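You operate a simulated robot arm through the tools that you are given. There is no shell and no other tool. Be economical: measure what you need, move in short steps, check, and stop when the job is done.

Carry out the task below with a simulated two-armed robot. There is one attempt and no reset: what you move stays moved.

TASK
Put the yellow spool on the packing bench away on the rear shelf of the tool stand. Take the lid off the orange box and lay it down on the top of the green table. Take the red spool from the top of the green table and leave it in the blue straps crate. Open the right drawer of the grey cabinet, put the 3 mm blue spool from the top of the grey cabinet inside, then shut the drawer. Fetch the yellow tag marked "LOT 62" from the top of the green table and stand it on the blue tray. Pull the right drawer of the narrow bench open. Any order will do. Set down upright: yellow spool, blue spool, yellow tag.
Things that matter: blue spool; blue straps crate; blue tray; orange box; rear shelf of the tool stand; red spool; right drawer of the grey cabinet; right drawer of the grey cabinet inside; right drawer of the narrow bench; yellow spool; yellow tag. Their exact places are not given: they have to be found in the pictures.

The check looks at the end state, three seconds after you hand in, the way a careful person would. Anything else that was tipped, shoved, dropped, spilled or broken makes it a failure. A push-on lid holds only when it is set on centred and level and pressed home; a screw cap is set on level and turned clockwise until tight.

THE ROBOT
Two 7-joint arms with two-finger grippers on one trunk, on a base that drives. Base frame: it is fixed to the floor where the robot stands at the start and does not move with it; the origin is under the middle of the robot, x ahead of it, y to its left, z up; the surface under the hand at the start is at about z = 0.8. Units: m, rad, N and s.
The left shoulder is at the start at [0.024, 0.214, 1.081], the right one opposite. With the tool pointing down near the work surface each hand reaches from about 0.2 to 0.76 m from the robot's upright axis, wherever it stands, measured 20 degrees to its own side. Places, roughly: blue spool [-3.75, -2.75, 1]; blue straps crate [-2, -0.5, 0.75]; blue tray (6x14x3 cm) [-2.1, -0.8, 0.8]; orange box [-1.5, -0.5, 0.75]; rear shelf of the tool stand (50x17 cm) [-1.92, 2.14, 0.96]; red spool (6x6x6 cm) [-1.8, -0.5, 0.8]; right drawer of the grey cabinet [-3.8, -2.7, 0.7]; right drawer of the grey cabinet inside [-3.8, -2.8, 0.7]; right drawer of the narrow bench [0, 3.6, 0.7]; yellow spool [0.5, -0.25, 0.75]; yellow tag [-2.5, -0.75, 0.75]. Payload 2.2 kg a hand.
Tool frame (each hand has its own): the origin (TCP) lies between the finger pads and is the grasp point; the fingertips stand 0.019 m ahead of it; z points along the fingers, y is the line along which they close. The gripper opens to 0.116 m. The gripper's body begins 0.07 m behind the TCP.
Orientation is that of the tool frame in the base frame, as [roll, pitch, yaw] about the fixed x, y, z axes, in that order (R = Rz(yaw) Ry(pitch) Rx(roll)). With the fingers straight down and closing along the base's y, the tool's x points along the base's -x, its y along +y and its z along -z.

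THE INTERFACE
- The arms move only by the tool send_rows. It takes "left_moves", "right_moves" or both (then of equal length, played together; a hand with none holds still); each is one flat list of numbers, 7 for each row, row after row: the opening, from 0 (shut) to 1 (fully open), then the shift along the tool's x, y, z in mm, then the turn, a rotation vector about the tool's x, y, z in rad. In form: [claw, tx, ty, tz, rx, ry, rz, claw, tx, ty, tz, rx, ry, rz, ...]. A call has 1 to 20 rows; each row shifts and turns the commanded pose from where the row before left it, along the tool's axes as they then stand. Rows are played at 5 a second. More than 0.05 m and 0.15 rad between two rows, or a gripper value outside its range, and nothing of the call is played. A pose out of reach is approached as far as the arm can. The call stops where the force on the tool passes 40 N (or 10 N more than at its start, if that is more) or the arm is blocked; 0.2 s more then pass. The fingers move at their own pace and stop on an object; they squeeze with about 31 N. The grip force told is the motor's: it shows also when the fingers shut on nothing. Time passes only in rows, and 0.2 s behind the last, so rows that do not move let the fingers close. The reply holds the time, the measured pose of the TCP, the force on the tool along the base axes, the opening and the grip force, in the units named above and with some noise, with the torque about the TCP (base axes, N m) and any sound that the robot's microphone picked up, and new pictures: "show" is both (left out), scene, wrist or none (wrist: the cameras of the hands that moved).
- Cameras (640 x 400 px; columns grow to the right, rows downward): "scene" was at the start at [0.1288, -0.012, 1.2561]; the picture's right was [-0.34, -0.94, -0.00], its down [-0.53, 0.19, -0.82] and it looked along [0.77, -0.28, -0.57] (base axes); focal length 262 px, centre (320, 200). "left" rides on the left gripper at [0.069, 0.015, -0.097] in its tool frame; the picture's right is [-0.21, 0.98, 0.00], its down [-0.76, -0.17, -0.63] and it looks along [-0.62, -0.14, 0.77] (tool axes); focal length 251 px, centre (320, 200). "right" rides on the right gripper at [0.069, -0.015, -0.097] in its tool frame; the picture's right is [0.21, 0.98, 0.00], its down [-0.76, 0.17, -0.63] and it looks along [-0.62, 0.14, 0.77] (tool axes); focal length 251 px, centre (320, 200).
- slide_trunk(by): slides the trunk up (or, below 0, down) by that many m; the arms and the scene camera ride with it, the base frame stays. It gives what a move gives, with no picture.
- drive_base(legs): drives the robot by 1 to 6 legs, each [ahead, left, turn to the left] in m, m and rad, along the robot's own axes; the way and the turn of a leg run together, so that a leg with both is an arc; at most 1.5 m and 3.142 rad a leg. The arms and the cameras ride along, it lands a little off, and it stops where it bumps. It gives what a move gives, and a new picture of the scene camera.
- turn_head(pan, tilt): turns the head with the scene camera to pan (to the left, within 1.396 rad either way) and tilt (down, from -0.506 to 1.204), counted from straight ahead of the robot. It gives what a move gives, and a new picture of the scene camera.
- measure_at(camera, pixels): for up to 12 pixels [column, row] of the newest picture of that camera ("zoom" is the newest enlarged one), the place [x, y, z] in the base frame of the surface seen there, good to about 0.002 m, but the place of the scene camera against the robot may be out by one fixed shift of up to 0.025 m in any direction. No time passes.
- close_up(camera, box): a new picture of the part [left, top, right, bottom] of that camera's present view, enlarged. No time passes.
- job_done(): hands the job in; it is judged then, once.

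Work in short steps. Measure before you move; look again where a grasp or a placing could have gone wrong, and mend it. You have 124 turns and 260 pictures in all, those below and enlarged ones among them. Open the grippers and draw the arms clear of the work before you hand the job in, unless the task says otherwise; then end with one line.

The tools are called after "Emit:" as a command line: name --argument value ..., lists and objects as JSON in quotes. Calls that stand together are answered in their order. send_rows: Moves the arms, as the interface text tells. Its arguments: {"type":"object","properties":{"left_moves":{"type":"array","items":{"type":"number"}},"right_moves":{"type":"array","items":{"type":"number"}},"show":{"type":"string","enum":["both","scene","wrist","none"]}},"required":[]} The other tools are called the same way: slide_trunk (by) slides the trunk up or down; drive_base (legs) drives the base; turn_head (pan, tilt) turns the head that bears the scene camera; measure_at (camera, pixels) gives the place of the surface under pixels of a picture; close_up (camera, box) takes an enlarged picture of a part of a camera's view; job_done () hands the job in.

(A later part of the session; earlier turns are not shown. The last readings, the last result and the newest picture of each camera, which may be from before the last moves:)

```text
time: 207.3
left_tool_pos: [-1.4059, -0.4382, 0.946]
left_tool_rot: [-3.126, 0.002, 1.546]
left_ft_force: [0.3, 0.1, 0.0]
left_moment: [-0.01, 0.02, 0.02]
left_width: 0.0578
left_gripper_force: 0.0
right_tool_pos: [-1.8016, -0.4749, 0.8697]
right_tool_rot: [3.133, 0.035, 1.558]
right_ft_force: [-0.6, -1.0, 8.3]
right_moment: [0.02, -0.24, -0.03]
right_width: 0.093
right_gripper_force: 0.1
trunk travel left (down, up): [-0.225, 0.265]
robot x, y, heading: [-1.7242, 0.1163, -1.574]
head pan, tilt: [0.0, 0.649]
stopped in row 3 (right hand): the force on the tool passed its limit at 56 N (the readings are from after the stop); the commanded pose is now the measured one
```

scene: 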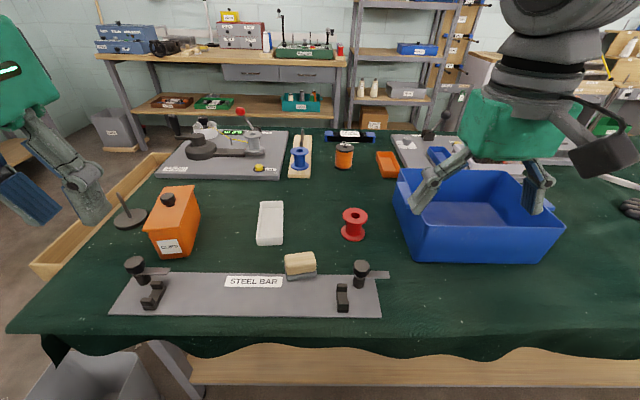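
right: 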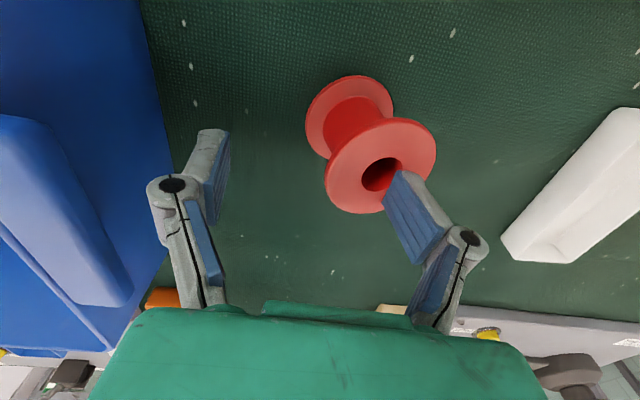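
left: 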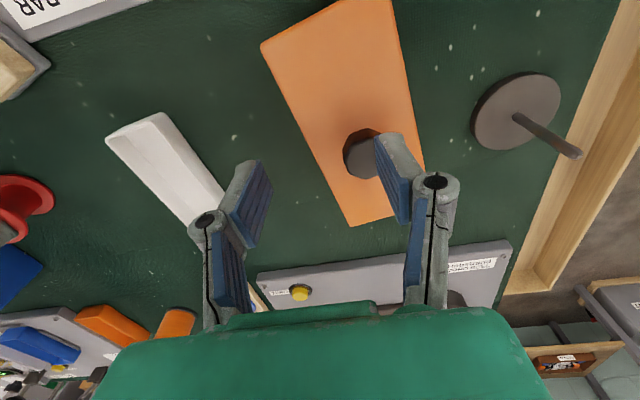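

The body swayed again and a finger touched the red spool's rim. I raise both hands and wait for the sway to die out.

Emit:
send_rows --right_moves '[0.75, 0, 0, -20, 0, 0, 0, 0.75, 0, 0, -40, 0, 0, 0, 0.75, 0, 0, 0, 0, 0, 0, 0.75, 0, 0, 0, 0, 0, 0, 0.75, 0, 0, 0, 0, 0, 0, 0.75, 0, 0, 0, 0, 0, 0, 0.75, 0, 0, 0, 0, 0, 0, 0.75, 0, 0, 0, 0, 0, 0, 0.75, 0, 0, 0, 0, 0, 0, 0.75, 0, 0, 0, 0, 0, 0, 0.75, 0, 0, 0, 0, 0, 0, 0.75, 0, 0, 0, 0, 0, 0, 0.75, 0, 0, 0, 0, 0, 0, 0.75, 0, 0, 0, 0, 0, 0, 0.75, 0, 0, 0, 0, 0, 0]' --left_moves '[0.5, 0, 0, -20, 0, 0, 0, 0.5, 0, 0, -20, 0, 0, 0, 0.5, 0, 0, 0, 0, 0, 0, 0.5, 0, 0, 0, 0, 0, 0, 0.5, 0, 0, 0, 0, 0, 0, 0.5, 0, 0, 0, 0, 0, 0, 0.5, 0, 0, 0, 0, 0, 0, 0.5, 0, 0, 0, 0, 0, 0, 0.5, 0, 0, 0, 0, 0, 0, 0.5, 0, 0, 0, 0, 0, 0, 0.5, 0, 0, 0, 0, 0, 0, 0.5, 0, 0, 0, 0, 0, 0, 0.5, 0, 0, 0, 0, 0, 0, 0.5, 0, 0, 0, 0, 0, 0, 0.5, 0, 0, 0, 0, 0, 0]' --show "none"

Emit:
send_rows --right_moves '[0.75, 0, 0, 0, 0, 0, 0, 0.75, 0, 0, 0, 0, 0, 0]' --show "none"

Emit:
send_rows --right_moves '[0.75, 0, 0, 0, 0, 0, 0, 0.75, 0, 0, 0, 0, 0, 0]' --show "none"

Emit:
send_rows --right_moves '[0.75, 0, 0, 0, 0, 0, 0, 0.75, 0, 0, 0, 0, 0, 0]' --show "none"

Emit:
send_rows --right_moves '[0.75, 0, 0, 0, 0, 0, 0, 0.75, 0, 0, 0, 0, 0, 0]' --show "none"

Emit:
send_rows --right_moves '[0.75, 0, 0, 0, 0, 0, 0, 0.75, 0, 0, 0, 0, 0, 0]' --show "none"

Emit:
send_rows --right_moves '[0.75, 0, 0, 0, 0, 0, 0, 0.75, 0, 0, 0, 0, 0, 0]' --show "wrist"

```text
time: 210.5
left_tool_pos: [-1.4182, -0.4409, 0.9865]
left_tool_rot: [-3.138, 0.003, 1.542]
left_ft_force: [-0.5, 0.4, -0.1]
left_moment: [0.03, -0.08, 0.01]
left_width: 0.0578
left_gripper_force: 0.2
right_tool_pos: [-1.8133, -0.4739, 0.9261]
right_tool_rot: [3.124, 0.031, 1.558]
right_ft_force: [-0.4, -0.5, 0.3]
right_moment: [-0.02, -0.04, -0.02]
right_width: 0.0869
right_gripper_force: 0.0
trunk travel left (down, up): [-0.225, 0.265]
robot x, y, heading: [-1.7277, 0.1209, -1.576]
head pan, tilt: [0.0, 0.649]
```

```text
time: 211.1
left_tool_pos: [-1.4115, -0.4423, 0.9852]
left_tool_rot: [-3.129, 0.001, 1.544]
left_ft_force: [0.2, 0.4, -0.6]
left_moment: [-0.01, -0.03, 0.01]
left_width: 0.0577
left_gripper_force: 0.2
right_tool_pos: [-1.8067, -0.4741, 0.9262]
right_tool_rot: [3.13, 0.03, 1.557]
right_ft_force: [-1.0, 0.3, -0.6]
right_moment: [-0.01, 0.01, -0.01]
right_width: 0.0871
right_gripper_force: 0.1
trunk travel left (down, up): [-0.225, 0.265]
robot x, y, heading: [-1.7297, 0.1163, -1.576]
head pan, tilt: [0.0, 0.649]
```

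```text
time: 211.7
left_tool_pos: [-1.3967, -0.4408, 0.9814]
left_tool_rot: [-3.118, 0.002, 1.545]
left_ft_force: [0.7, -0.1, 0.4]
left_moment: [0.02, 0.11, 0.0]
left_width: 0.0581
left_gripper_force: 0.1
right_tool_pos: [-1.7926, -0.4742, 0.9273]
right_tool_rot: [3.141, 0.031, 1.56]
right_ft_force: [0.9, -0.1, -0.6]
right_moment: [0.04, 0.05, 0.03]
right_width: 0.0872
right_gripper_force: 0.1
trunk travel left (down, up): [-0.225, 0.265]
robot x, y, heading: [-1.7242, 0.1179, -1.575]
head pan, tilt: [0.0, 0.649]
```

```text
time: 212.3
left_tool_pos: [-1.4108, -0.4409, 0.9836]
left_tool_rot: [-3.131, 0.001, 1.543]
left_ft_force: [-0.1, 0.9, 0.0]
left_moment: [0.02, 0.0, 0.0]
left_width: 0.058
left_gripper_force: 0.0
right_tool_pos: [-1.8047, -0.4745, 0.9264]
right_tool_rot: [3.131, 0.031, 1.558]
right_ft_force: [-1.2, -0.1, -1.1]
right_moment: [-0.01, -0.03, 0.0]
right_width: 0.087
right_gripper_force: 0.0
trunk travel left (down, up): [-0.225, 0.265]
robot x, y, heading: [-1.7289, 0.1161, -1.58]
head pan, tilt: [0.0, 0.649]
```

```text
time: 212.9
left_tool_pos: [-1.4148, -0.4416, 0.9863]
left_tool_rot: [-3.13, 0.002, 1.543]
left_ft_force: [-0.5, -1.4, 0.2]
left_moment: [0.01, -0.01, 0.01]
left_width: 0.0581
left_gripper_force: 0.0
right_tool_pos: [-1.8096, -0.4741, 0.9263]
right_tool_rot: [3.129, 0.032, 1.559]
right_ft_force: [-0.4, 0.6, 0.1]
right_moment: [0.0, -0.03, -0.01]
right_width: 0.0869
right_gripper_force: 0.1
trunk travel left (down, up): [-0.225, 0.265]
robot x, y, heading: [-1.7264, 0.1162, -1.579]
head pan, tilt: [0.0, 0.649]
```

```text
time: 213.5
left_tool_pos: [-1.4029, -0.4398, 0.9829]
left_tool_rot: [-3.125, 0.003, 1.546]
left_ft_force: [0.6, -0.4, -0.1]
left_moment: [-0.02, 0.02, -0.02]
left_width: 0.058
left_gripper_force: 0.2
right_tool_pos: [-1.7987, -0.474, 0.9273]
right_tool_rot: [3.135, 0.032, 1.557]
right_ft_force: [0.5, 0.6, -0.8]
right_moment: [-0.05, 0.03, 0.02]
right_width: 0.0869
right_gripper_force: 0.0
trunk travel left (down, up): [-0.225, 0.265]
robot x, y, heading: [-1.7249, 0.1134, -1.585]
head pan, tilt: [0.0, 0.649]
```

```text
time: 214.1
left_tool_pos: [-1.4055, -0.4403, 0.9834]
left_tool_rot: [-3.126, 0.001, 1.544]
left_ft_force: [0.8, -0.4, 0.1]
left_moment: [-0.02, 0.02, -0.02]
left_width: 0.0579
left_gripper_force: 0.1
right_tool_pos: [-1.8016, -0.4752, 0.925]
right_tool_rot: [3.135, 0.031, 1.557]
right_ft_force: [-0.8, 0.0, -0.2]
right_moment: [0.0, 0.0, -0.01]
right_width: 0.0868
right_gripper_force: 0.1
trunk travel left (down, up): [-0.225, 0.265]
robot x, y, heading: [-1.73, 0.1176, -1.576]
head pan, tilt: [0.0, 0.649]
```

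right: 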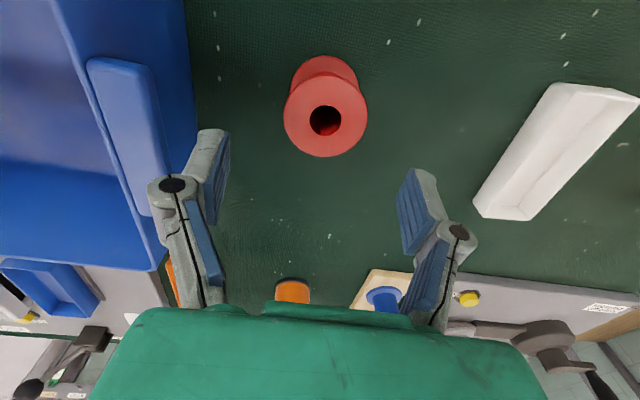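

The sway decays in several seconds and is nearly gone. I re-measure the red spool and wait a bit longer.

Emit:
measure_at --camera "right" --pixels '[[287, 117], [364, 117], [326, 82], [326, 154]]'

Emit:
send_rows --right_moves '[0.75, 0, 0, 0, 0, 0, 0, 0.75, 0, 0, 0, 0, 0, 0, 0.75, 0, 0, 0, 0, 0, 0, 0.75, 0, 0, 0, 0, 0, 0, 0.75, 0, 0, 0, 0, 0, 0, 0.75, 0, 0, 0, 0, 0, 0, 0.75, 0, 0, 0, 0, 0, 0, 0.75, 0, 0, 0, 0, 0, 0, 0.75, 0, 0, 0, 0, 0, 0, 0.75, 0, 0, 0, 0, 0, 0, 0.75, 0, 0, 0, 0, 0, 0, 0.75, 0, 0, 0, 0, 0, 0]' --show "none"

Emit:
send_rows --right_moves '[0.75, 0, 0, 0, 0, 0, 0, 0.75, 0, 0, 0, 0, 0, 0]' --left_moves '[0.5, 0, 0, 0, 0, 0, 0, 0.5, 0, 0, 0, 0, 0, 0]' --show "wrist"

```text
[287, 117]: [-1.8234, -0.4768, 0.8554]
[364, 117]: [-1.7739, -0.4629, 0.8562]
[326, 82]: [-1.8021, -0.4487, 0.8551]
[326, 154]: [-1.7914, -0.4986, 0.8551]
```

```text
time: 216.7
left_tool_pos: [-1.4073, -0.4415, 0.9847]
left_tool_rot: [-3.124, 0.0, 1.545]
left_ft_force: [-1.4, -0.5, 0.6]
left_moment: [-0.02, -0.02, -0.01]
left_width: 0.058
left_gripper_force: 0.0
right_tool_pos: [-1.8027, -0.4735, 0.9265]
right_tool_rot: [3.133, 0.031, 1.557]
right_ft_force: [0.0, 0.3, -0.3]
right_moment: [-0.01, 0.01, 0.0]
right_width: 0.0872
right_gripper_force: 0.1
trunk travel left (down, up): [-0.225, 0.265]
robot x, y, heading: [-1.7297, 0.1161, -1.579]
head pan, tilt: [0.0, 0.649]
```

```text
time: 217.3
left_tool_pos: [-1.4066, -0.4413, 0.9841]
left_tool_rot: [-3.125, 0.003, 1.544]
left_ft_force: [0.6, -0.2, 0.4]
left_moment: [-0.02, -0.04, -0.01]
left_width: 0.058
left_gripper_force: 0.1
right_tool_pos: [-1.8021, -0.4737, 0.926]
right_tool_rot: [3.131, 0.031, 1.558]
right_ft_force: [0.5, -0.1, -0.8]
right_moment: [0.03, -0.01, 0.0]
right_width: 0.087
right_gripper_force: 0.0
trunk travel left (down, up): [-0.225, 0.265]
robot x, y, heading: [-1.729, 0.1195, -1.58]
head pan, tilt: [0.0, 0.649]
```

right: 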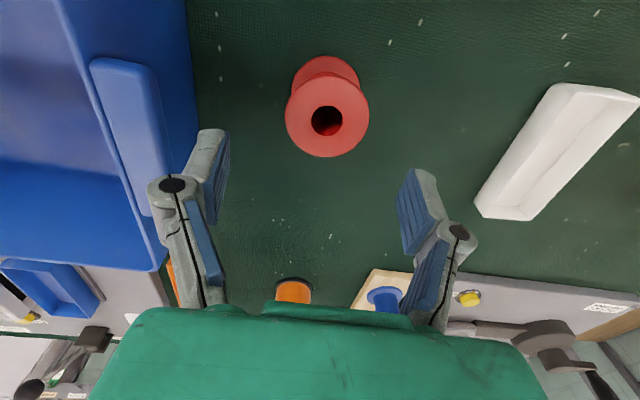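
left: 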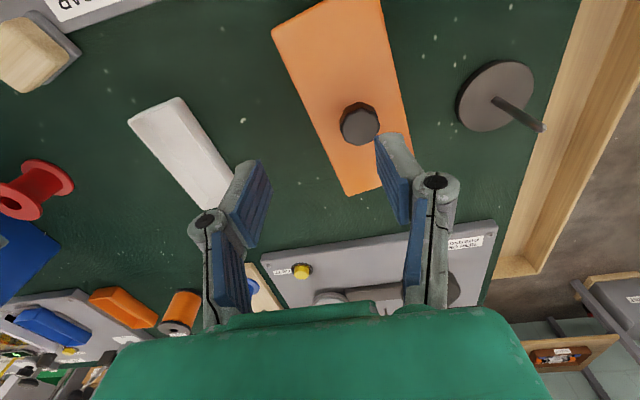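

Settled. I lower the right hand slowly around the red spool (centre -1.7985,-0.473) and close; the left hand shifts 26 mm over the knob.

Emit:
send_rows --right_moves '[0.75, 0, 4, 15, 0, 0, 0, 0.75, 0, 0, 20, 0, 0, 0, 0.75, 0, 0, 20, 0, 0, 0, 0.75, 0, 0, 20, 0, 0, 0, 0.75, 0, 0, 15, 0, 0, 0, 0.2, 0, 0, 0, 0, 0, 0, 0.2, 0, 0, 0, 0, 0, 0, 0.2, 0, 0, 0, 0, 0, 0]' --left_moves '[0.5, -2, 9, 0, 0, 0, 0, 0.5, -2, 9, 0, 0, 0, 0, 0.5, 0, 8, 0, 0, 0, 0, 0.5, 0, 0, 0, 0, 0, 0, 0.5, 0, 0, 0, 0, 0, 0, 0.5, 0, 0, 0, 0, 0, 0, 0.5, 0, 0, 0, 0, 0, 0, 0.5, 0, 0, 0, 0, 0, 0]' --show "wrist"

```text
time: 219.1
left_tool_pos: [-1.3819, -0.4449, 0.9837]
left_tool_rot: [-3.125, 0.003, 1.545]
left_ft_force: [-0.9, 1.5, 0.9]
left_moment: [0.01, 0.01, -0.01]
left_width: 0.0579
left_gripper_force: 0.1
right_tool_pos: [-1.7994, -0.4764, 0.8376]
right_tool_rot: [3.132, 0.03, 1.558]
right_ft_force: [-0.7, -1.1, -0.2]
right_moment: [-0.01, 0.01, -0.01]
right_width: 0.0557
right_gripper_force: 31.1
trunk travel left (down, up): [-0.225, 0.265]
robot x, y, heading: [-1.7263, 0.1125, -1.569]
head pan, tilt: [0.0, 0.649]
```

right: 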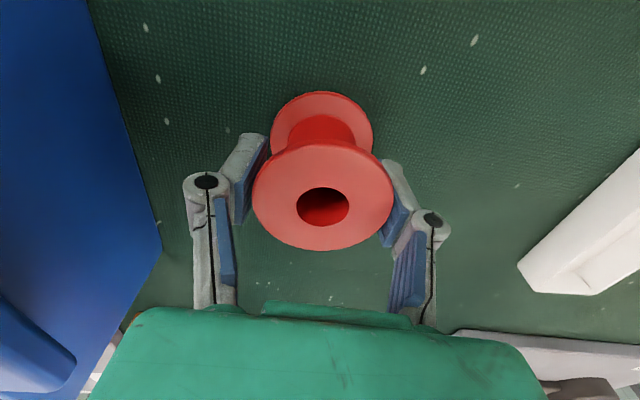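
left: 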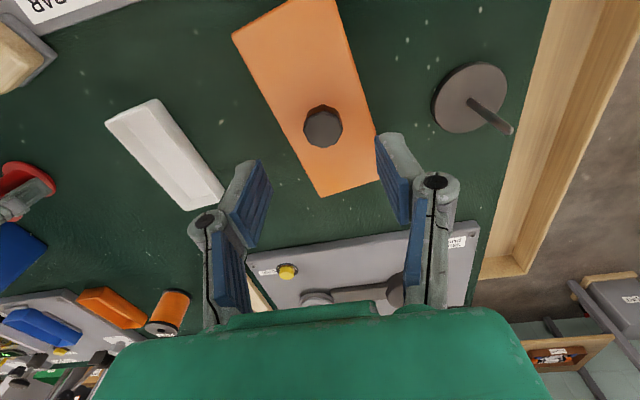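

Red spool gripped. I lift it and carry it over the crate; the left hand lowers onto the knob and closes.

Emit:
send_rows --right_moves '[0.2, 0, 0, -30, 0, 0, 0, 0.2, 0, 0, -40, 0, 0, 0, 0.2, 0, 0, -40, 0, 0, 0, 0.2, 0, 0, -45, 0, 0, 0, 0.2, 0, -20, 0, 0, 0, 0, 0.2, 0, -35, 0, 0, 0, 0, 0.2, 0, -40, 0, 0, 0, 0, 0.2, 0, -40, 0, 0, 0, 0, 0.2, 0, -40, 0, 0, 0, 0, 0.2, 0, -40, 0, 0, 0, 0, 0.2, 0, -35, 0, 0, 0, 0, 0.2, 0, -20, 0, 0, 0, 0]' --left_moves '[0.5, 0, 0, 15, 0, 0, 0, 0.5, 0, 0, 20, 0, 0, 0, 0.5, 0, 0, 20, 0, 0, 0, 0.5, 0, 0, 13, 0, 0, 0, 0, 0, 0, 0, 0, 0, 0, 0, 0, 0, 0, 0, 0, 0, 0, 0, 0, 0, 0, 0, 0, 0, 0, 0, 0, 0, 0, 0, 0, 0, 0, 0, 0, 0, 0, 0, 0, 0, 0, 0, 0, 0, 0, 0, 0, 0, 0, 0, 0, 0, 0, 0, 0, 0, 0, 0]'

```text
time: 221.7
left_tool_pos: [-1.385, -0.4443, 0.9157]
left_tool_rot: [-3.129, 0.002, 1.544]
left_ft_force: [0.6, 0.6, 1.6]
left_moment: [0.02, -0.01, -0.02]
left_width: 0.0259
left_gripper_force: 30.5
right_tool_pos: [-2.0722, -0.4671, 0.9898]
right_tool_rot: [3.132, 0.03, 1.558]
right_ft_force: [0.1, -0.3, -0.8]
right_moment: [0.01, -0.05, 0.0]
right_width: 0.0556
right_gripper_force: 30.6
trunk travel left (down, up): [-0.225, 0.265]
robot x, y, heading: [-1.7282, 0.1177, -1.577]
head pan, tilt: [0.0, 0.649]
heard: snap
```

scene: 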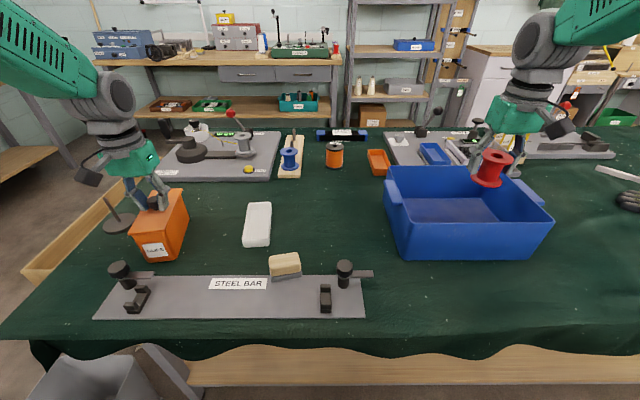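
right: 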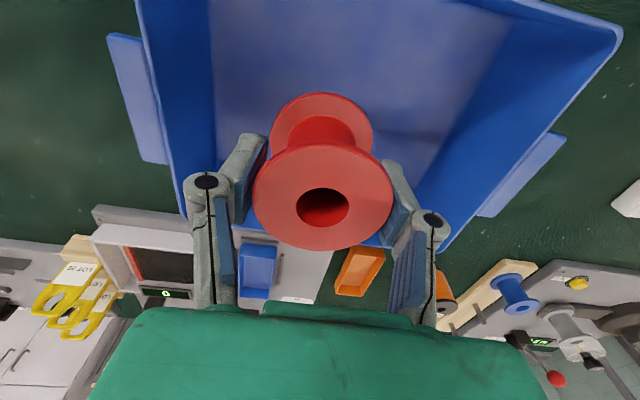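
left: 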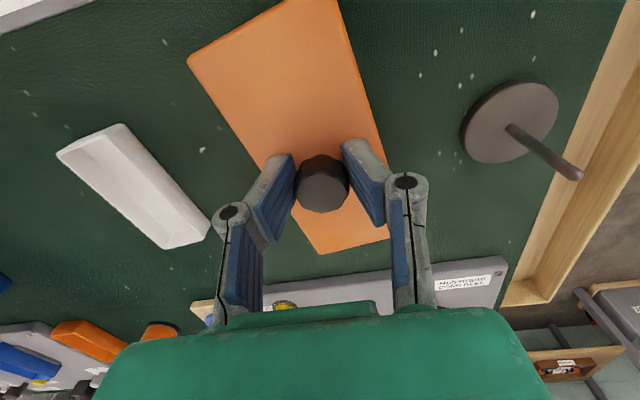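

Heard a snap (the lid). The spool is near the crate's back; measure crate interior.

Emit:
measure_at --camera "scene" --pixels '[[450, 205], [430, 200], [510, 215], [400, 225], [470, 225], [388, 175], [548, 222]]'

Emit:
measure_at --camera "right" --pixels '[[240, 60], [420, 60], [330, 60], [240, 130], [400, 170], [215, 30], [540, 30], [480, 20]]'

```text
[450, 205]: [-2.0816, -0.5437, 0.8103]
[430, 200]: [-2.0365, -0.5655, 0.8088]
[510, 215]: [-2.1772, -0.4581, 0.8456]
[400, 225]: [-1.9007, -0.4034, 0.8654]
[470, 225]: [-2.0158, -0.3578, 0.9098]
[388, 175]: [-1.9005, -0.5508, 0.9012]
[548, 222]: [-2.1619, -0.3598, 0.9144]
```

```text
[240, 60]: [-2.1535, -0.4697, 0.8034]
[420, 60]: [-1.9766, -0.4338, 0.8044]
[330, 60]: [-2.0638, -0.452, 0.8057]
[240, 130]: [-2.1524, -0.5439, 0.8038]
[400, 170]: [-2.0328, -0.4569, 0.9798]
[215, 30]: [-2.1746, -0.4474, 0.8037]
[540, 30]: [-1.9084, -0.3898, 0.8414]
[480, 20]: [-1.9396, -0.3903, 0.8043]
```

The hand is over the crate's middle. I lower the red spool to the crate floor and release; the left hand lifts the lid.

Emit:
send_rows --right_moves '[0.2, 0, 0, 20, 0, 0, 0, 0.2, 0, 0, 25, 0, 0, 0, 0.2, 0, 0, 25, 0, 0, 0, 0.2, 0, 0, 25, 0, 0, 0, 0.2, 0, 0, 25, 0, 0, 0, 0.2, 0, 0, 20, 0, 0, 0, 0.2, 0, 0, 6, 0, 0, 0, 0.75, 0, 0, 0, 0, 0, 0, 0.75, 0, 0, 0, 0, 0, 0, 0.75, 0, 0, -40, 0, 0, 0, 0.75, 0, 0, -45, 0, 0, 0, 0.75, 0, 0, -45, 0, 0, 0, 0.75, 0, 0, -45, 0, 0, 0]' --left_moves '[0, 0, 0, -5, 0, 0, 0, 0, 0, 0, -10, 0, 0, 0, 0, 0, 0, -15, 0, 0, 0, 0, 0, 0, -20, 0, 0, 0, 0, 0, 0, -20, 0, 0, 0, 0, 0, 0, -20, 0, 0, 0, 0, 0, 0, -20, 0, 0, 0, 0, 0, 0, 0, 0, 0, 0, 0, 0, 0, 0, 0, 0, 0, 0, 0, 0, 0, 0, 0, 0, 0, 0, 0, 0, 0, 0, 0, 0, 0, 0, 0, 0, 0, 0, 0, 0, 0, 0, 0, 0, 0]'

```text
time: 224.5
left_tool_pos: [-1.3814, -0.4429, 1.0257]
left_tool_rot: [-3.126, 0.001, 1.543]
left_ft_force: [-0.5, -0.5, -0.8]
left_moment: [0.01, -0.02, 0.0]
left_width: 0.0259
left_gripper_force: 31.0
right_tool_pos: [-2.0716, -0.4674, 1.0199]
right_tool_rot: [3.132, 0.029, 1.559]
right_ft_force: [0.5, 0.2, 0.3]
right_moment: [-0.03, 0.03, 0.0]
right_width: 0.0871
right_gripper_force: 0.1
trunk travel left (down, up): [-0.225, 0.265]
robot x, y, heading: [-1.7267, 0.119, -1.576]
head pan, tilt: [0.0, 0.649]
```

scene: 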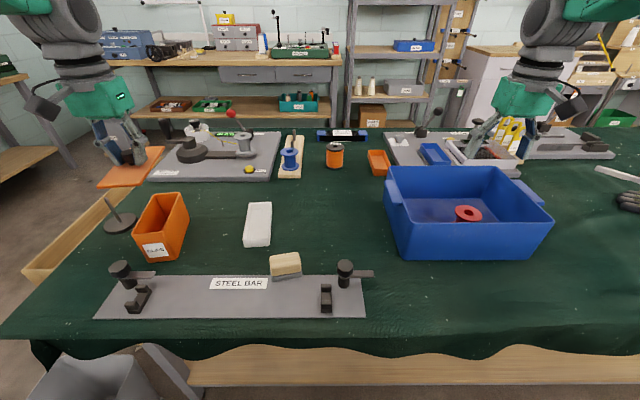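
right: 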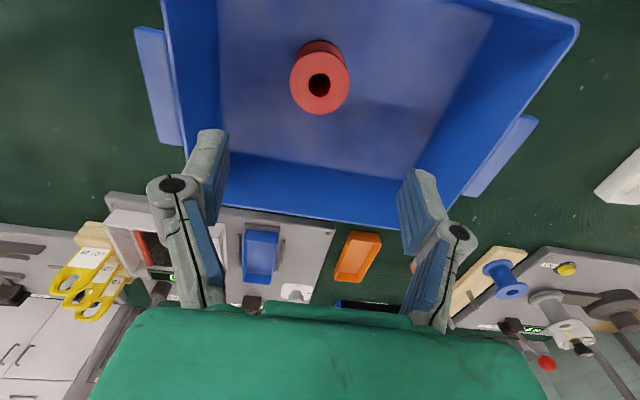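
left: 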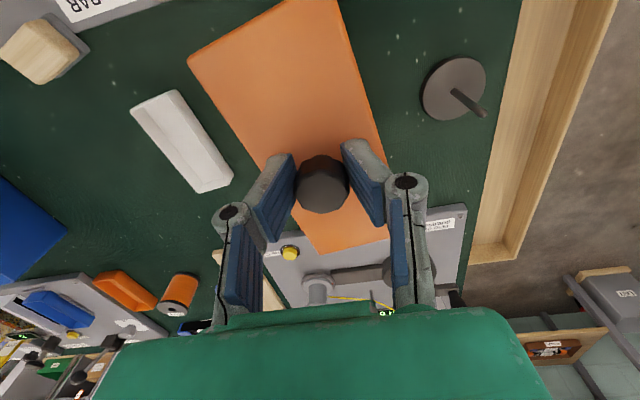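

The box is open and the red spool is in the crate. I carry the lid to the free table spot near (-1.775,-0.455) where the red spool stood.

Emit:
send_rows --left_moves '[0, 0, -25, 0, 0, 0, 0, 0, 0, -40, 0, 0, 0, 0, 0, 0, -43, 0, 0, 0, 0, 0, 0, -43, 0, 0, 0, 0, 0, 0, -43, 0, 0, 0, 0, 0, 0, -43, 0, 0, 0, 0, 0, 0, -43, 0, 0, 0, 0, 0, 0, -43, 0, 0, 0, 0, 0, 0, -43, 0, 0, 0, 0, 0, 0, -25, 0, 0, 0, 0]' --right_moves '[0.75, 0, -10, -10, 0, 0, 0, 0.75, 0, -10, -10, 0, 0, 0, 0.75, 0, -10, -10, 0, 0, 0, 0.75, 0, -10, 0, 0, 0, 0, 0.75, 0, 0, 0, 0, 0, 0, 0.75, 0, 0, 0, 0, 0, 0, 0.75, 0, 0, 0, 0, 0, 0, 0.75, 0, 0, 0, 0, 0, 0, 0.75, 0, 0, 0, 0, 0, 0, 0.75, 0, 0, 0, 0, 0, 0]'

```text
time: 226.9
left_tool_pos: [-1.7432, -0.4473, 1.0618]
left_tool_rot: [-3.059, 0.013, 1.604]
left_ft_force: [-0.5, 0.7, -0.4]
left_moment: [-0.01, -0.01, -0.01]
left_width: 0.0258
left_gripper_force: 31.1
right_tool_pos: [-2.1104, -0.4598, 1.0534]
right_tool_rot: [3.132, 0.038, 1.559]
right_ft_force: [0.2, 0.1, 0.1]
right_moment: [-0.04, 0.02, -0.03]
right_width: 0.0871
right_gripper_force: 0.2
trunk travel left (down, up): [-0.225, 0.265]
robot x, y, heading: [-1.7274, 0.1159, -1.58]
head pan, tilt: [0.0, 0.649]
stopped in row 10 (left hand): the arm was blocked; the commanded pose is now the measured one
```

scene: 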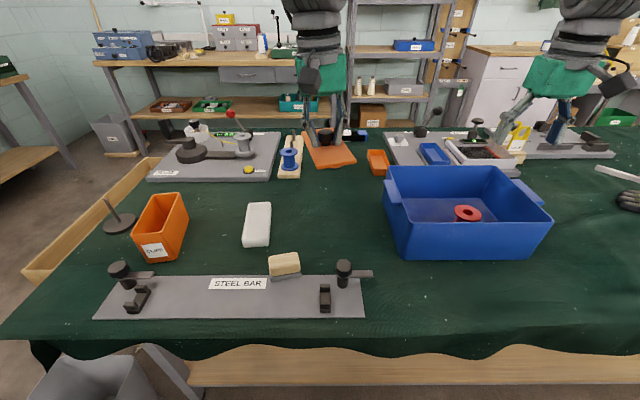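
right: 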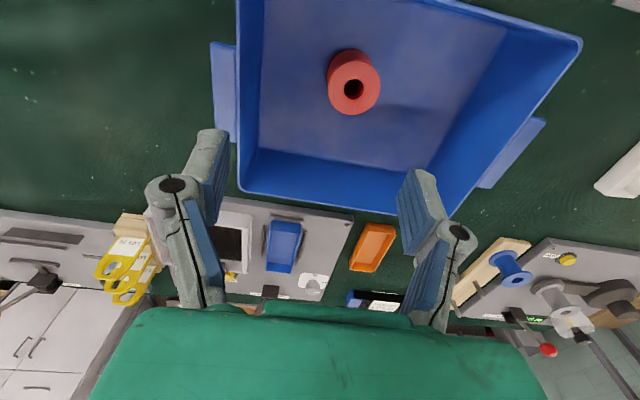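
left: 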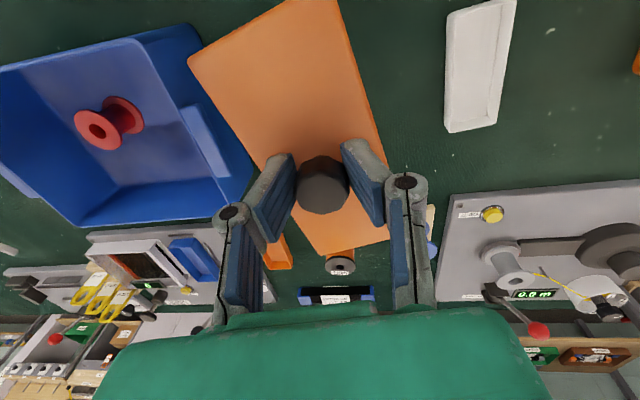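

Position (-1.743,-0.447) suffices; check clearance to the white tray and other items.

Emit:
measure_at --camera "left" --pixels '[[446, 125], [448, 60], [432, 215], [285, 245], [340, 260], [235, 180], [400, 60], [420, 150]]'

```text
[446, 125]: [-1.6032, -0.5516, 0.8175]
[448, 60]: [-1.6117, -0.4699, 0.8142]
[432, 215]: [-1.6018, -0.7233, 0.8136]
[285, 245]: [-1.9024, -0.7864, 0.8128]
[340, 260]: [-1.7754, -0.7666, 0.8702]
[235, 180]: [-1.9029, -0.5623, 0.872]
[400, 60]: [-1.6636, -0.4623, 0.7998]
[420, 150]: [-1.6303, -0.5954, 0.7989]
```

Clear of everything. I level the lid and lower it to near the cloth.

Emit:
send_rows --left_moves '[0, 0, 0, 20, -0.04, 0, 0, 0, 0, 0, 35, -0.04, 0, 0, 0, 0, 0, 35, 0, 0, 0, 0, 0, 0, 35, 0, 0, 0, 0, 0, 0, 35, 0, 0, 0, 0, 0, 0, 25, 0, 0, 0, 0, 0, 0, 10, 0, 0, 0]'

```text
time: 228.5
left_tool_pos: [-1.7418, -0.4571, 0.8688]
left_tool_rot: [-3.13, 0.012, 1.62]
left_ft_force: [0.2, 0.1, 0.0]
left_moment: [-0.03, 0.04, 0.01]
left_width: 0.0255
left_gripper_force: 31.3
right_tool_pos: [-2.1104, -0.4603, 1.0514]
right_tool_rot: [3.133, 0.032, 1.558]
right_ft_force: [-0.3, 0.1, -0.4]
right_moment: [0.0, 0.0, 0.02]
right_width: 0.0869
right_gripper_force: 0.0
trunk travel left (down, up): [-0.225, 0.265]
robot x, y, heading: [-1.7259, 0.1189, -1.578]
head pan, tilt: [0.0, 0.649]
```

scene: 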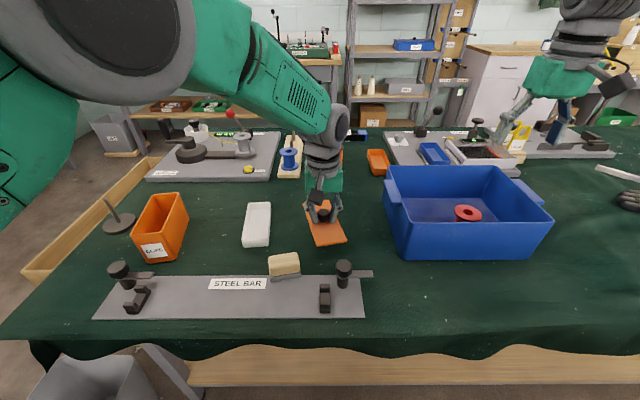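
left: 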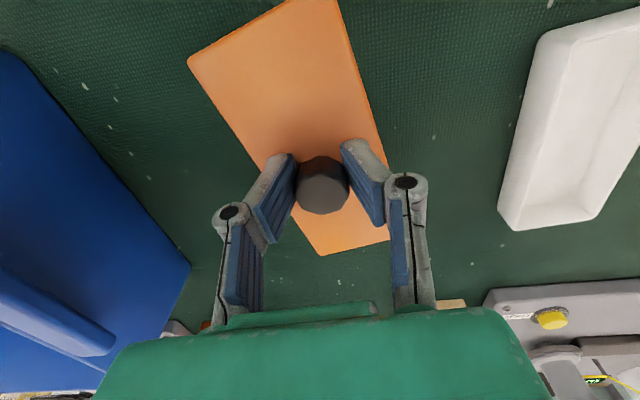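

Good, level and clear. I lower in small steps until contact, then release and lift away.

Emit:
send_rows --left_moves '[0, 0, 0, 10, 0, 0, 0, 0, 0, 0, 8, 0, 0, 0, 0, 0, 0, 5, 0, 0, 0, 0, 0, 0, 4, 0, 0, 0]' --show "wrist"

```text
time: 229.5
left_tool_pos: [-1.743, -0.4535, 0.8386]
left_tool_rot: [-3.138, 0.014, 1.614]
left_ft_force: [-0.1, -0.5, -1.6]
left_moment: [0.03, 0.01, -0.02]
left_width: 0.0256
left_gripper_force: 31.0
right_tool_pos: [-2.1114, -0.4616, 1.0506]
right_tool_rot: [3.133, 0.032, 1.561]
right_ft_force: [0.7, 0.3, -0.3]
right_moment: [0.0, -0.01, -0.02]
right_width: 0.087
right_gripper_force: 0.1
trunk travel left (down, up): [-0.225, 0.265]
robot x, y, heading: [-1.726, 0.1197, -1.58]
head pan, tilt: [0.0, 0.649]
```

left: 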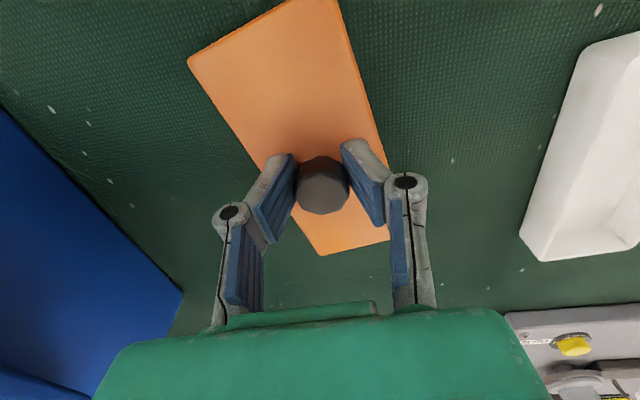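

Emit:
send_rows --left_moves '[0, 0, 0, 3, 0, 0, 0, 0, 0, 0, 3, 0, 0, 0, 0, 0, 0, 3, 0, 0, 0, 0.4, 0, 0, 0, 0, 0, 0, 0.4, 0, 0, -10, 0, 0, 0, 0.4, 0, 0, -40, 0, 0, 0, 0.4, 0, 0, -45, 0, 0, 0, 0.4, 0, 0, -45, 0, 0, 0, 0.4, 0, 0, -45, 0, 0, 0]'

```text
time: 231.7
left_tool_pos: [-1.7289, -0.4481, 0.9744]
left_tool_rot: [-3.127, -0.074, 1.634]
left_ft_force: [0.4, -0.7, 0.3]
left_moment: [-0.02, 0.01, -0.03]
left_width: 0.0466
left_gripper_force: 0.0
right_tool_pos: [-2.1097, -0.4566, 1.0534]
right_tool_rot: [3.133, 0.037, 1.558]
right_ft_force: [-0.1, -0.1, -0.9]
right_moment: [-0.03, -0.02, -0.01]
right_width: 0.0871
right_gripper_force: 0.0
trunk travel left (down, up): [-0.225, 0.265]
robot x, y, heading: [-1.7279, 0.1206, -1.577]
head pan, tilt: [0.0, 0.649]
stopped in row 9 (left hand): the arm was blocked; the commanded pose is now the measured one
```

scene: 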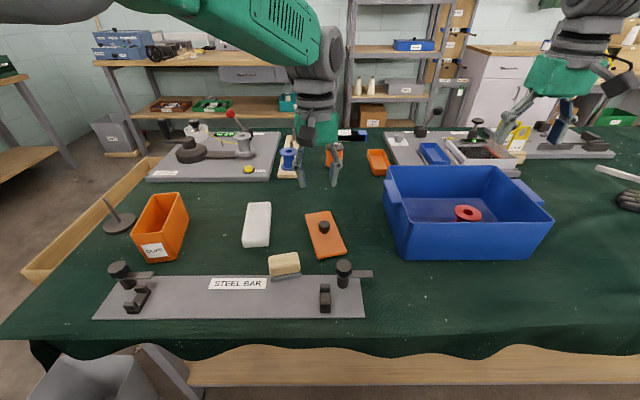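
left: 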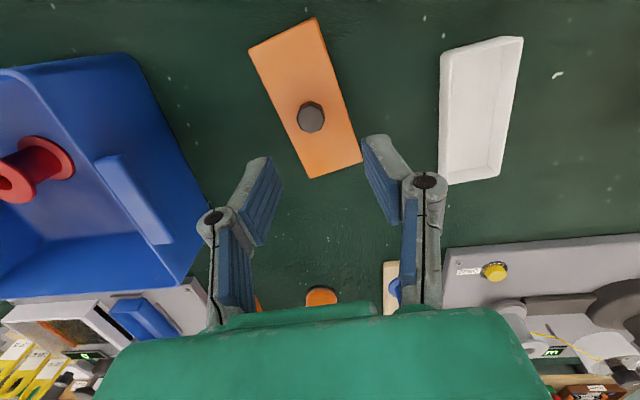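

The lid lies flat on the table. I swing the left hand back and inspect the tags and tray area.

Emit:
send_rows --left_moves '[0.4, 0, 45, 0, 0, 0, 0, 0.4, 0, 45, 0, 0, 0, 0, 0.4, 20, 40, 0, 0, 0, 0, 0.4, 20, 40, 0, 0, 0, 0, 0.4, 20, 40, 0, 0, 0, 0, 0.4, 20, 30, -10, 0, 0.05, 0, 0.4, 20, 0, -20, 0, 0, -0.04]' --show "none"

Emit:
close_up --camera "scene" --box '[360, 90, 640, 230]'

Emit:
measure_at --camera "scene" --pixels '[[300, 131], [240, 62], [340, 130], [432, 150], [518, 135], [600, 155], [520, 125], [470, 62], [630, 100], [410, 150]]'

Emit:
close_up --camera "right" --box '[60, 180, 320, 320]'

```text
time: 233.3
left_tool_pos: [-1.4995, -0.3337, 1.0107]
left_tool_rot: [-3.133, -0.117, 1.668]
left_ft_force: [-0.5, -0.3, -0.3]
left_moment: [-0.02, -0.02, -0.01]
left_width: 0.0466
left_gripper_force: 0.1
right_tool_pos: [-2.1079, -0.4564, 1.0551]
right_tool_rot: [3.135, 0.04, 1.558]
right_ft_force: [0.2, -0.1, -0.6]
right_moment: [-0.05, 0.03, -0.01]
right_width: 0.0871
right_gripper_force: 0.0
trunk travel left (down, up): [-0.225, 0.265]
robot x, y, heading: [-1.7281, 0.121, -1.578]
head pan, tilt: [0.0, 0.649]
```

```text
2.29 times, centred on (500, 160) of scene
```

zoom: 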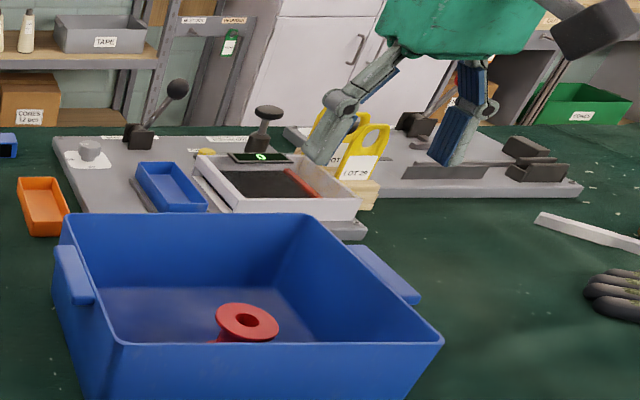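

```text
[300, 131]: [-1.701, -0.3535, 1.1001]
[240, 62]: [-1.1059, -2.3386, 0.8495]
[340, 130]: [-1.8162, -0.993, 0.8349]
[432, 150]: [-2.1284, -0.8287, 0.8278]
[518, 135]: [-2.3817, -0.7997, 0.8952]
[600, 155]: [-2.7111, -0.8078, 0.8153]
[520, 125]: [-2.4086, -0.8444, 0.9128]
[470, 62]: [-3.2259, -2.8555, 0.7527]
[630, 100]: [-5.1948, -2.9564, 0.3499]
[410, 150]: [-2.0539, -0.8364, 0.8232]
```

```text
2.46 times, centred on (190, 250) of right
```

zoom: 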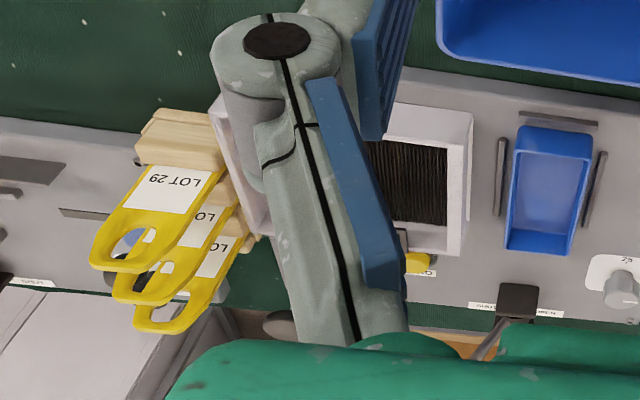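

The tags and tray are best reached from behind the table. I pull in both hands and drive around its left end, checking the view on the way.

Emit:
send_rows --right_moves '[0.75, 45, 20, -10, 0, 0, 0, 0.75, 45, 10, 0, 0, 0, 0, 0.75, 45, 0, 0, 0, 0, 0, 0.75, 20, 0, 0, 0, 0, 0]' --left_moves '[0.4, 15, 20, -20, 0, 0.1, -0.09, 0.4, 15, 0, -20, 0, 0, 0, 0.4, 0, 0, 0, 0, 0, 0, 0.4, 0, 0, 0, 0, 0, 0]' --show "none"

Emit:
drive_base --legs '[[-0.3, 0, 0], [0, 0, 1.57], [1.2, 0, 0], [0, 0, -1.57]]'

```text
refused: row 1 steps farther than a row can; nothing moved
```

```text
time: 248.6
left_tool_pos: [-0.3323, -0.0385, 1.0102]
left_tool_rot: [-3.135, -0.119, 1.668]
left_ft_force: [0.6, 0.5, 0.5]
left_moment: [0.04, 0.03, -0.03]
left_width: 0.0463
left_gripper_force: 0.2
right_tool_pos: [-0.943, -0.1576, 1.0534]
right_tool_rot: [3.133, 0.039, 1.557]
right_ft_force: [-0.6, -0.1, -0.1]
right_moment: [0.0, 0.02, -0.01]
right_width: 0.0868
right_gripper_force: 0.1
trunk travel left (down, up): [-0.225, 0.265]
robot x, y, heading: [-0.5567, 0.4167, -1.582]
head pan, tilt: [0.0, 0.649]
```

scene: 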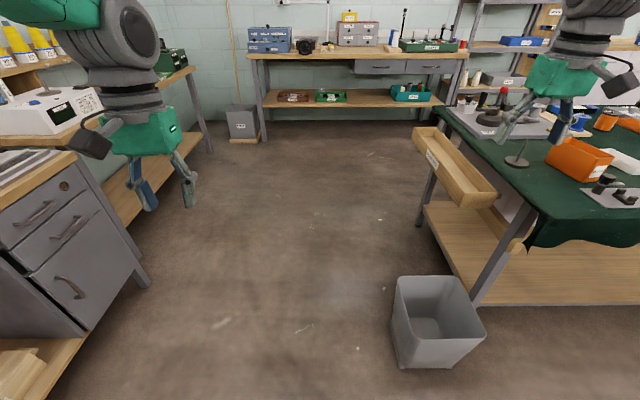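

Passage is clear. I pull the hands in and drive ahead behind the table, then turn right.

Emit:
send_rows --right_moves '[0.75, 40, 25, 0, 0, 0, 0, 0.75, 40, 25, 0, 0, 0, 0, 0.75, 40, 25, 0, 0, 0, 0, 0.75, 20, 25, 0, 0, 0, 0]' --left_moves '[0.4, 15, 0, -20, 0, 0.1, -0.09, 0.4, 15, 0, -20, 0, 0.02, 0, 0.4, 15, 0, 0, 0, 0, 0, 0.4, 15, 0, 0, 0, 0, 0]' --show "none"

Emit:
drive_base --legs '[[1.0, 0, 0], [1.0, 0, 0], [0, 0, -1.57]]'

```text
time: 249.6
left_tool_pos: [-0.3383, 0.0144, 1.0633]
left_tool_rot: [3.134, -0.235, 1.757]
left_ft_force: [0.2, 0.6, 0.4]
left_moment: [0.01, 0.0, -0.02]
left_width: 0.0466
left_gripper_force: 0.0
right_tool_pos: [-0.8383, -0.0161, 1.0501]
right_tool_rot: [3.135, 0.043, 1.555]
right_ft_force: [0.0, 0.2, 0.8]
right_moment: [-0.03, 0.03, -0.01]
right_width: 0.0867
right_gripper_force: 0.1
trunk travel left (down, up): [-0.225, 0.265]
robot x, y, heading: [-0.5564, 0.4146, -1.58]
head pan, tilt: [0.0, 0.649]
```

```text
time: 263.3
left_tool_pos: [-0.9929, -1.7915, 1.0626]
left_tool_rot: [3.135, -0.239, 0.182]
left_ft_force: [0.4, 0.1, -0.4]
left_moment: [0.0, 0.02, -0.02]
left_width: 0.0463
left_gripper_force: 0.1
right_tool_pos: [-1.0227, -1.2898, 1.0501]
right_tool_rot: [3.135, 0.04, -0.02]
right_ft_force: [0.6, 0.8, -0.1]
right_moment: [-0.01, 0.01, 0.0]
right_width: 0.087
right_gripper_force: 0.1
trunk travel left (down, up): [-0.225, 0.265]
robot x, y, heading: [-0.5937, -1.5729, 3.121]
head pan, tilt: [0.0, 0.649]
```

scene: 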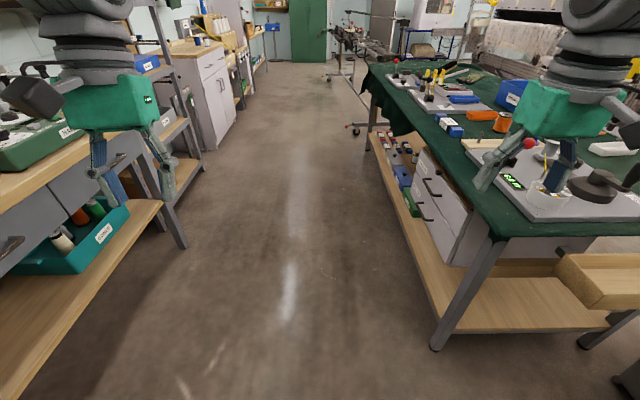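

I measure the aisle borders.

Emit:
measure_at --camera "scene" --pixels '[[495, 240], [400, 130], [160, 205], [210, 150], [437, 345], [430, 75], [465, 98], [355, 130], [528, 143]]'

Emit:
close_up --camera "scene" --box '[360, 50, 540, 150]'

```text
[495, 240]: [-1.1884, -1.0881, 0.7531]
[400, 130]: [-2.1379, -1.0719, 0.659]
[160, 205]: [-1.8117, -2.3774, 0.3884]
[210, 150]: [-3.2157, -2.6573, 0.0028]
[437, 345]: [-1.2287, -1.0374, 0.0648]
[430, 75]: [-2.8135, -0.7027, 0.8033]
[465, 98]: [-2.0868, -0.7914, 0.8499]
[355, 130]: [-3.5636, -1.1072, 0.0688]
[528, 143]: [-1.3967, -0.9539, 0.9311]
```

```text
3.56 times, centred on (450, 100) of scene
```

zoom: 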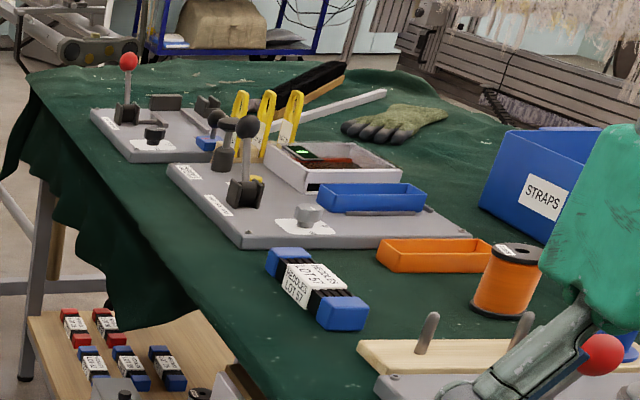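

The STRAPS label confirms the crate. I drive ahead 1.48 m and turn right to face the table from behind.

Emit:
drive_base --legs '[[0.75, 0, 0], [0.73, 0, 0], [0, 0, -1.55]]'

Emit:
send_rows --left_moves '[1, 0, 0, 0, 0, -0.12, 0, 1, 0, 0, 0, 0, -0.12, 0, 1, 0, 0, 0, 0, 0, 0.1, 1, 0, 0, 0, 0, 0, 0.1, 1, 0, 0, 0, 0, 0, 0]' --show "wrist"

```text
time: 274.7
left_tool_pos: [-2.2918, -1.1311, 1.0631]
left_tool_rot: [3.135, -0.235, -1.39]
left_ft_force: [-0.1, -0.8, 0.7]
left_moment: [0.0, 0.0, 0.01]
left_width: 0.0465
left_gripper_force: 0.0
right_tool_pos: [-1.7918, -1.1011, 1.0506]
right_tool_rot: [3.135, 0.041, -1.591]
right_ft_force: [0.7, -0.6, -0.6]
right_moment: [-0.02, 0.02, 0.01]
right_width: 0.0871
right_gripper_force: 0.0
trunk travel left (down, up): [-0.225, 0.265]
robot x, y, heading: [-2.0729, -1.5329, 1.553]
head pan, tilt: [0.0, 0.649]
```

scene: 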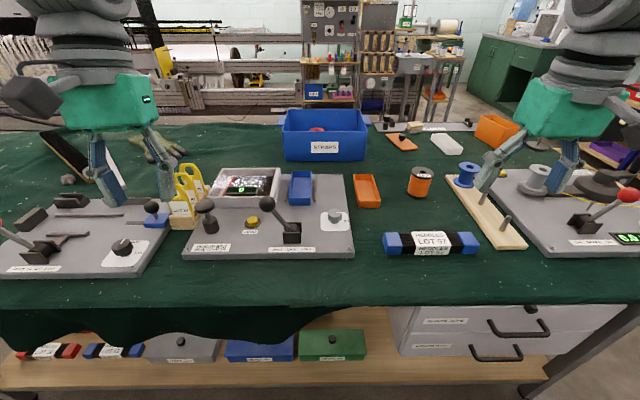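

```text
time: 275.9
left_tool_pos: [-2.2899, -1.1335, 1.0641]
left_tool_rot: [3.132, 0.006, -1.592]
left_ft_force: [0.8, -0.6, 0.2]
left_moment: [0.04, 0.01, 0.02]
left_width: 0.1163
left_gripper_force: 0.0
right_tool_pos: [-1.7887, -1.1041, 1.0512]
right_tool_rot: [3.134, 0.045, -1.591]
right_ft_force: [0.6, 0.2, 0.8]
right_moment: [0.0, 0.03, -0.02]
right_width: 0.0869
right_gripper_force: 0.2
trunk travel left (down, up): [-0.225, 0.265]
robot x, y, heading: [-2.0739, -1.531, 1.555]
head pan, tilt: [0.0, 0.649]
```

left: 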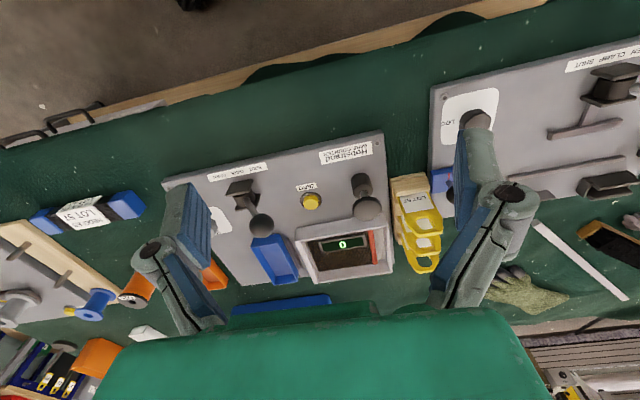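

Now I zoom on the tags and the tray from both cameras.

Emit:
close_up --camera "scene" --box '[130, 140, 330, 265]'

Emit:
close_up --camera "left" --box '[220, 150, 460, 300]'

```text
3.20 times, centred on (230, 202) of scene
```

zoom: 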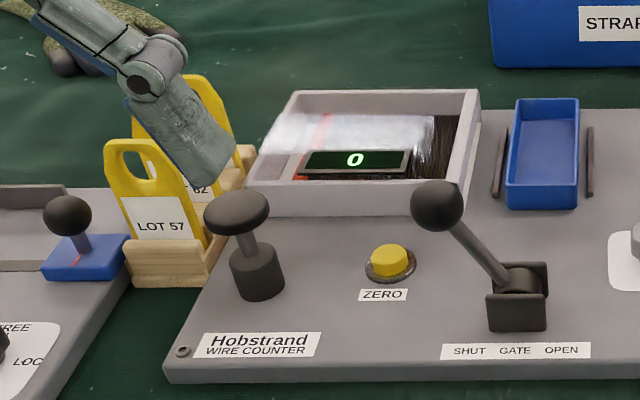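

```text
2.67 times, centred on (340, 225) of left
```

zoom: 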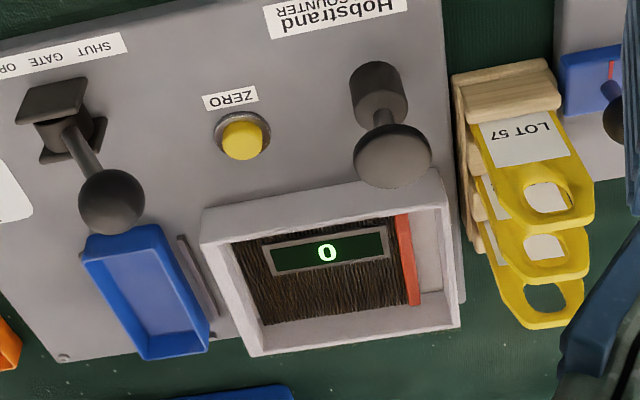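

LOT 62 is the middle tag, in a stepped wooden rack. I measure tags, rack and tray.

Emit:
measure_at --camera "zoom" --pixels '[[485, 130], [565, 120], [580, 215], [500, 215], [565, 265], [515, 245], [575, 320], [530, 300], [500, 95], [480, 200], [90, 250], [205, 335]]'

Emit:
measure_at --camera "left" --pixels '[[265, 258], [258, 238], [277, 236], [296, 275], [277, 284]]'

Emit:
measure_at --camera "scene" --pixels '[[165, 190], [190, 200], [176, 216], [195, 216], [187, 167], [207, 185], [300, 172], [291, 205], [310, 205]]'

```text
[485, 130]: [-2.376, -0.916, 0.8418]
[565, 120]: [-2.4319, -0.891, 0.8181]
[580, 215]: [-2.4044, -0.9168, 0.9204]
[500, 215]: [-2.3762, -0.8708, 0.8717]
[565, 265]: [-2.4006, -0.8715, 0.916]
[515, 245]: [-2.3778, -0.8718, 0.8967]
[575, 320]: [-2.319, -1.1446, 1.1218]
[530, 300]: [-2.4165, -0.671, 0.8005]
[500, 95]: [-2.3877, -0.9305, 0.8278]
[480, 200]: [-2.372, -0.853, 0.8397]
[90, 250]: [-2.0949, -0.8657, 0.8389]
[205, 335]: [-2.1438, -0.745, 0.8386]
```

```text
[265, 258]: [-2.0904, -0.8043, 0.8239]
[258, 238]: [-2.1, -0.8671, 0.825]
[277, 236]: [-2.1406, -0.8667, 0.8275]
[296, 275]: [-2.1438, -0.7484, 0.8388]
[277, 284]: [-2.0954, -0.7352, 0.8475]
```

```text
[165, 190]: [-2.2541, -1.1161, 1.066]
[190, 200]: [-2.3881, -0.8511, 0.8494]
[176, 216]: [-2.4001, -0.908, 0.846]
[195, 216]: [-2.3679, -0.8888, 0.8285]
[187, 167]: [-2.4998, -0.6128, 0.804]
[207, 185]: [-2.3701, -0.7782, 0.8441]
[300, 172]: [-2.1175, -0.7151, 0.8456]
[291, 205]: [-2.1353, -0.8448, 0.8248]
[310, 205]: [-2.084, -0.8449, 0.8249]
```

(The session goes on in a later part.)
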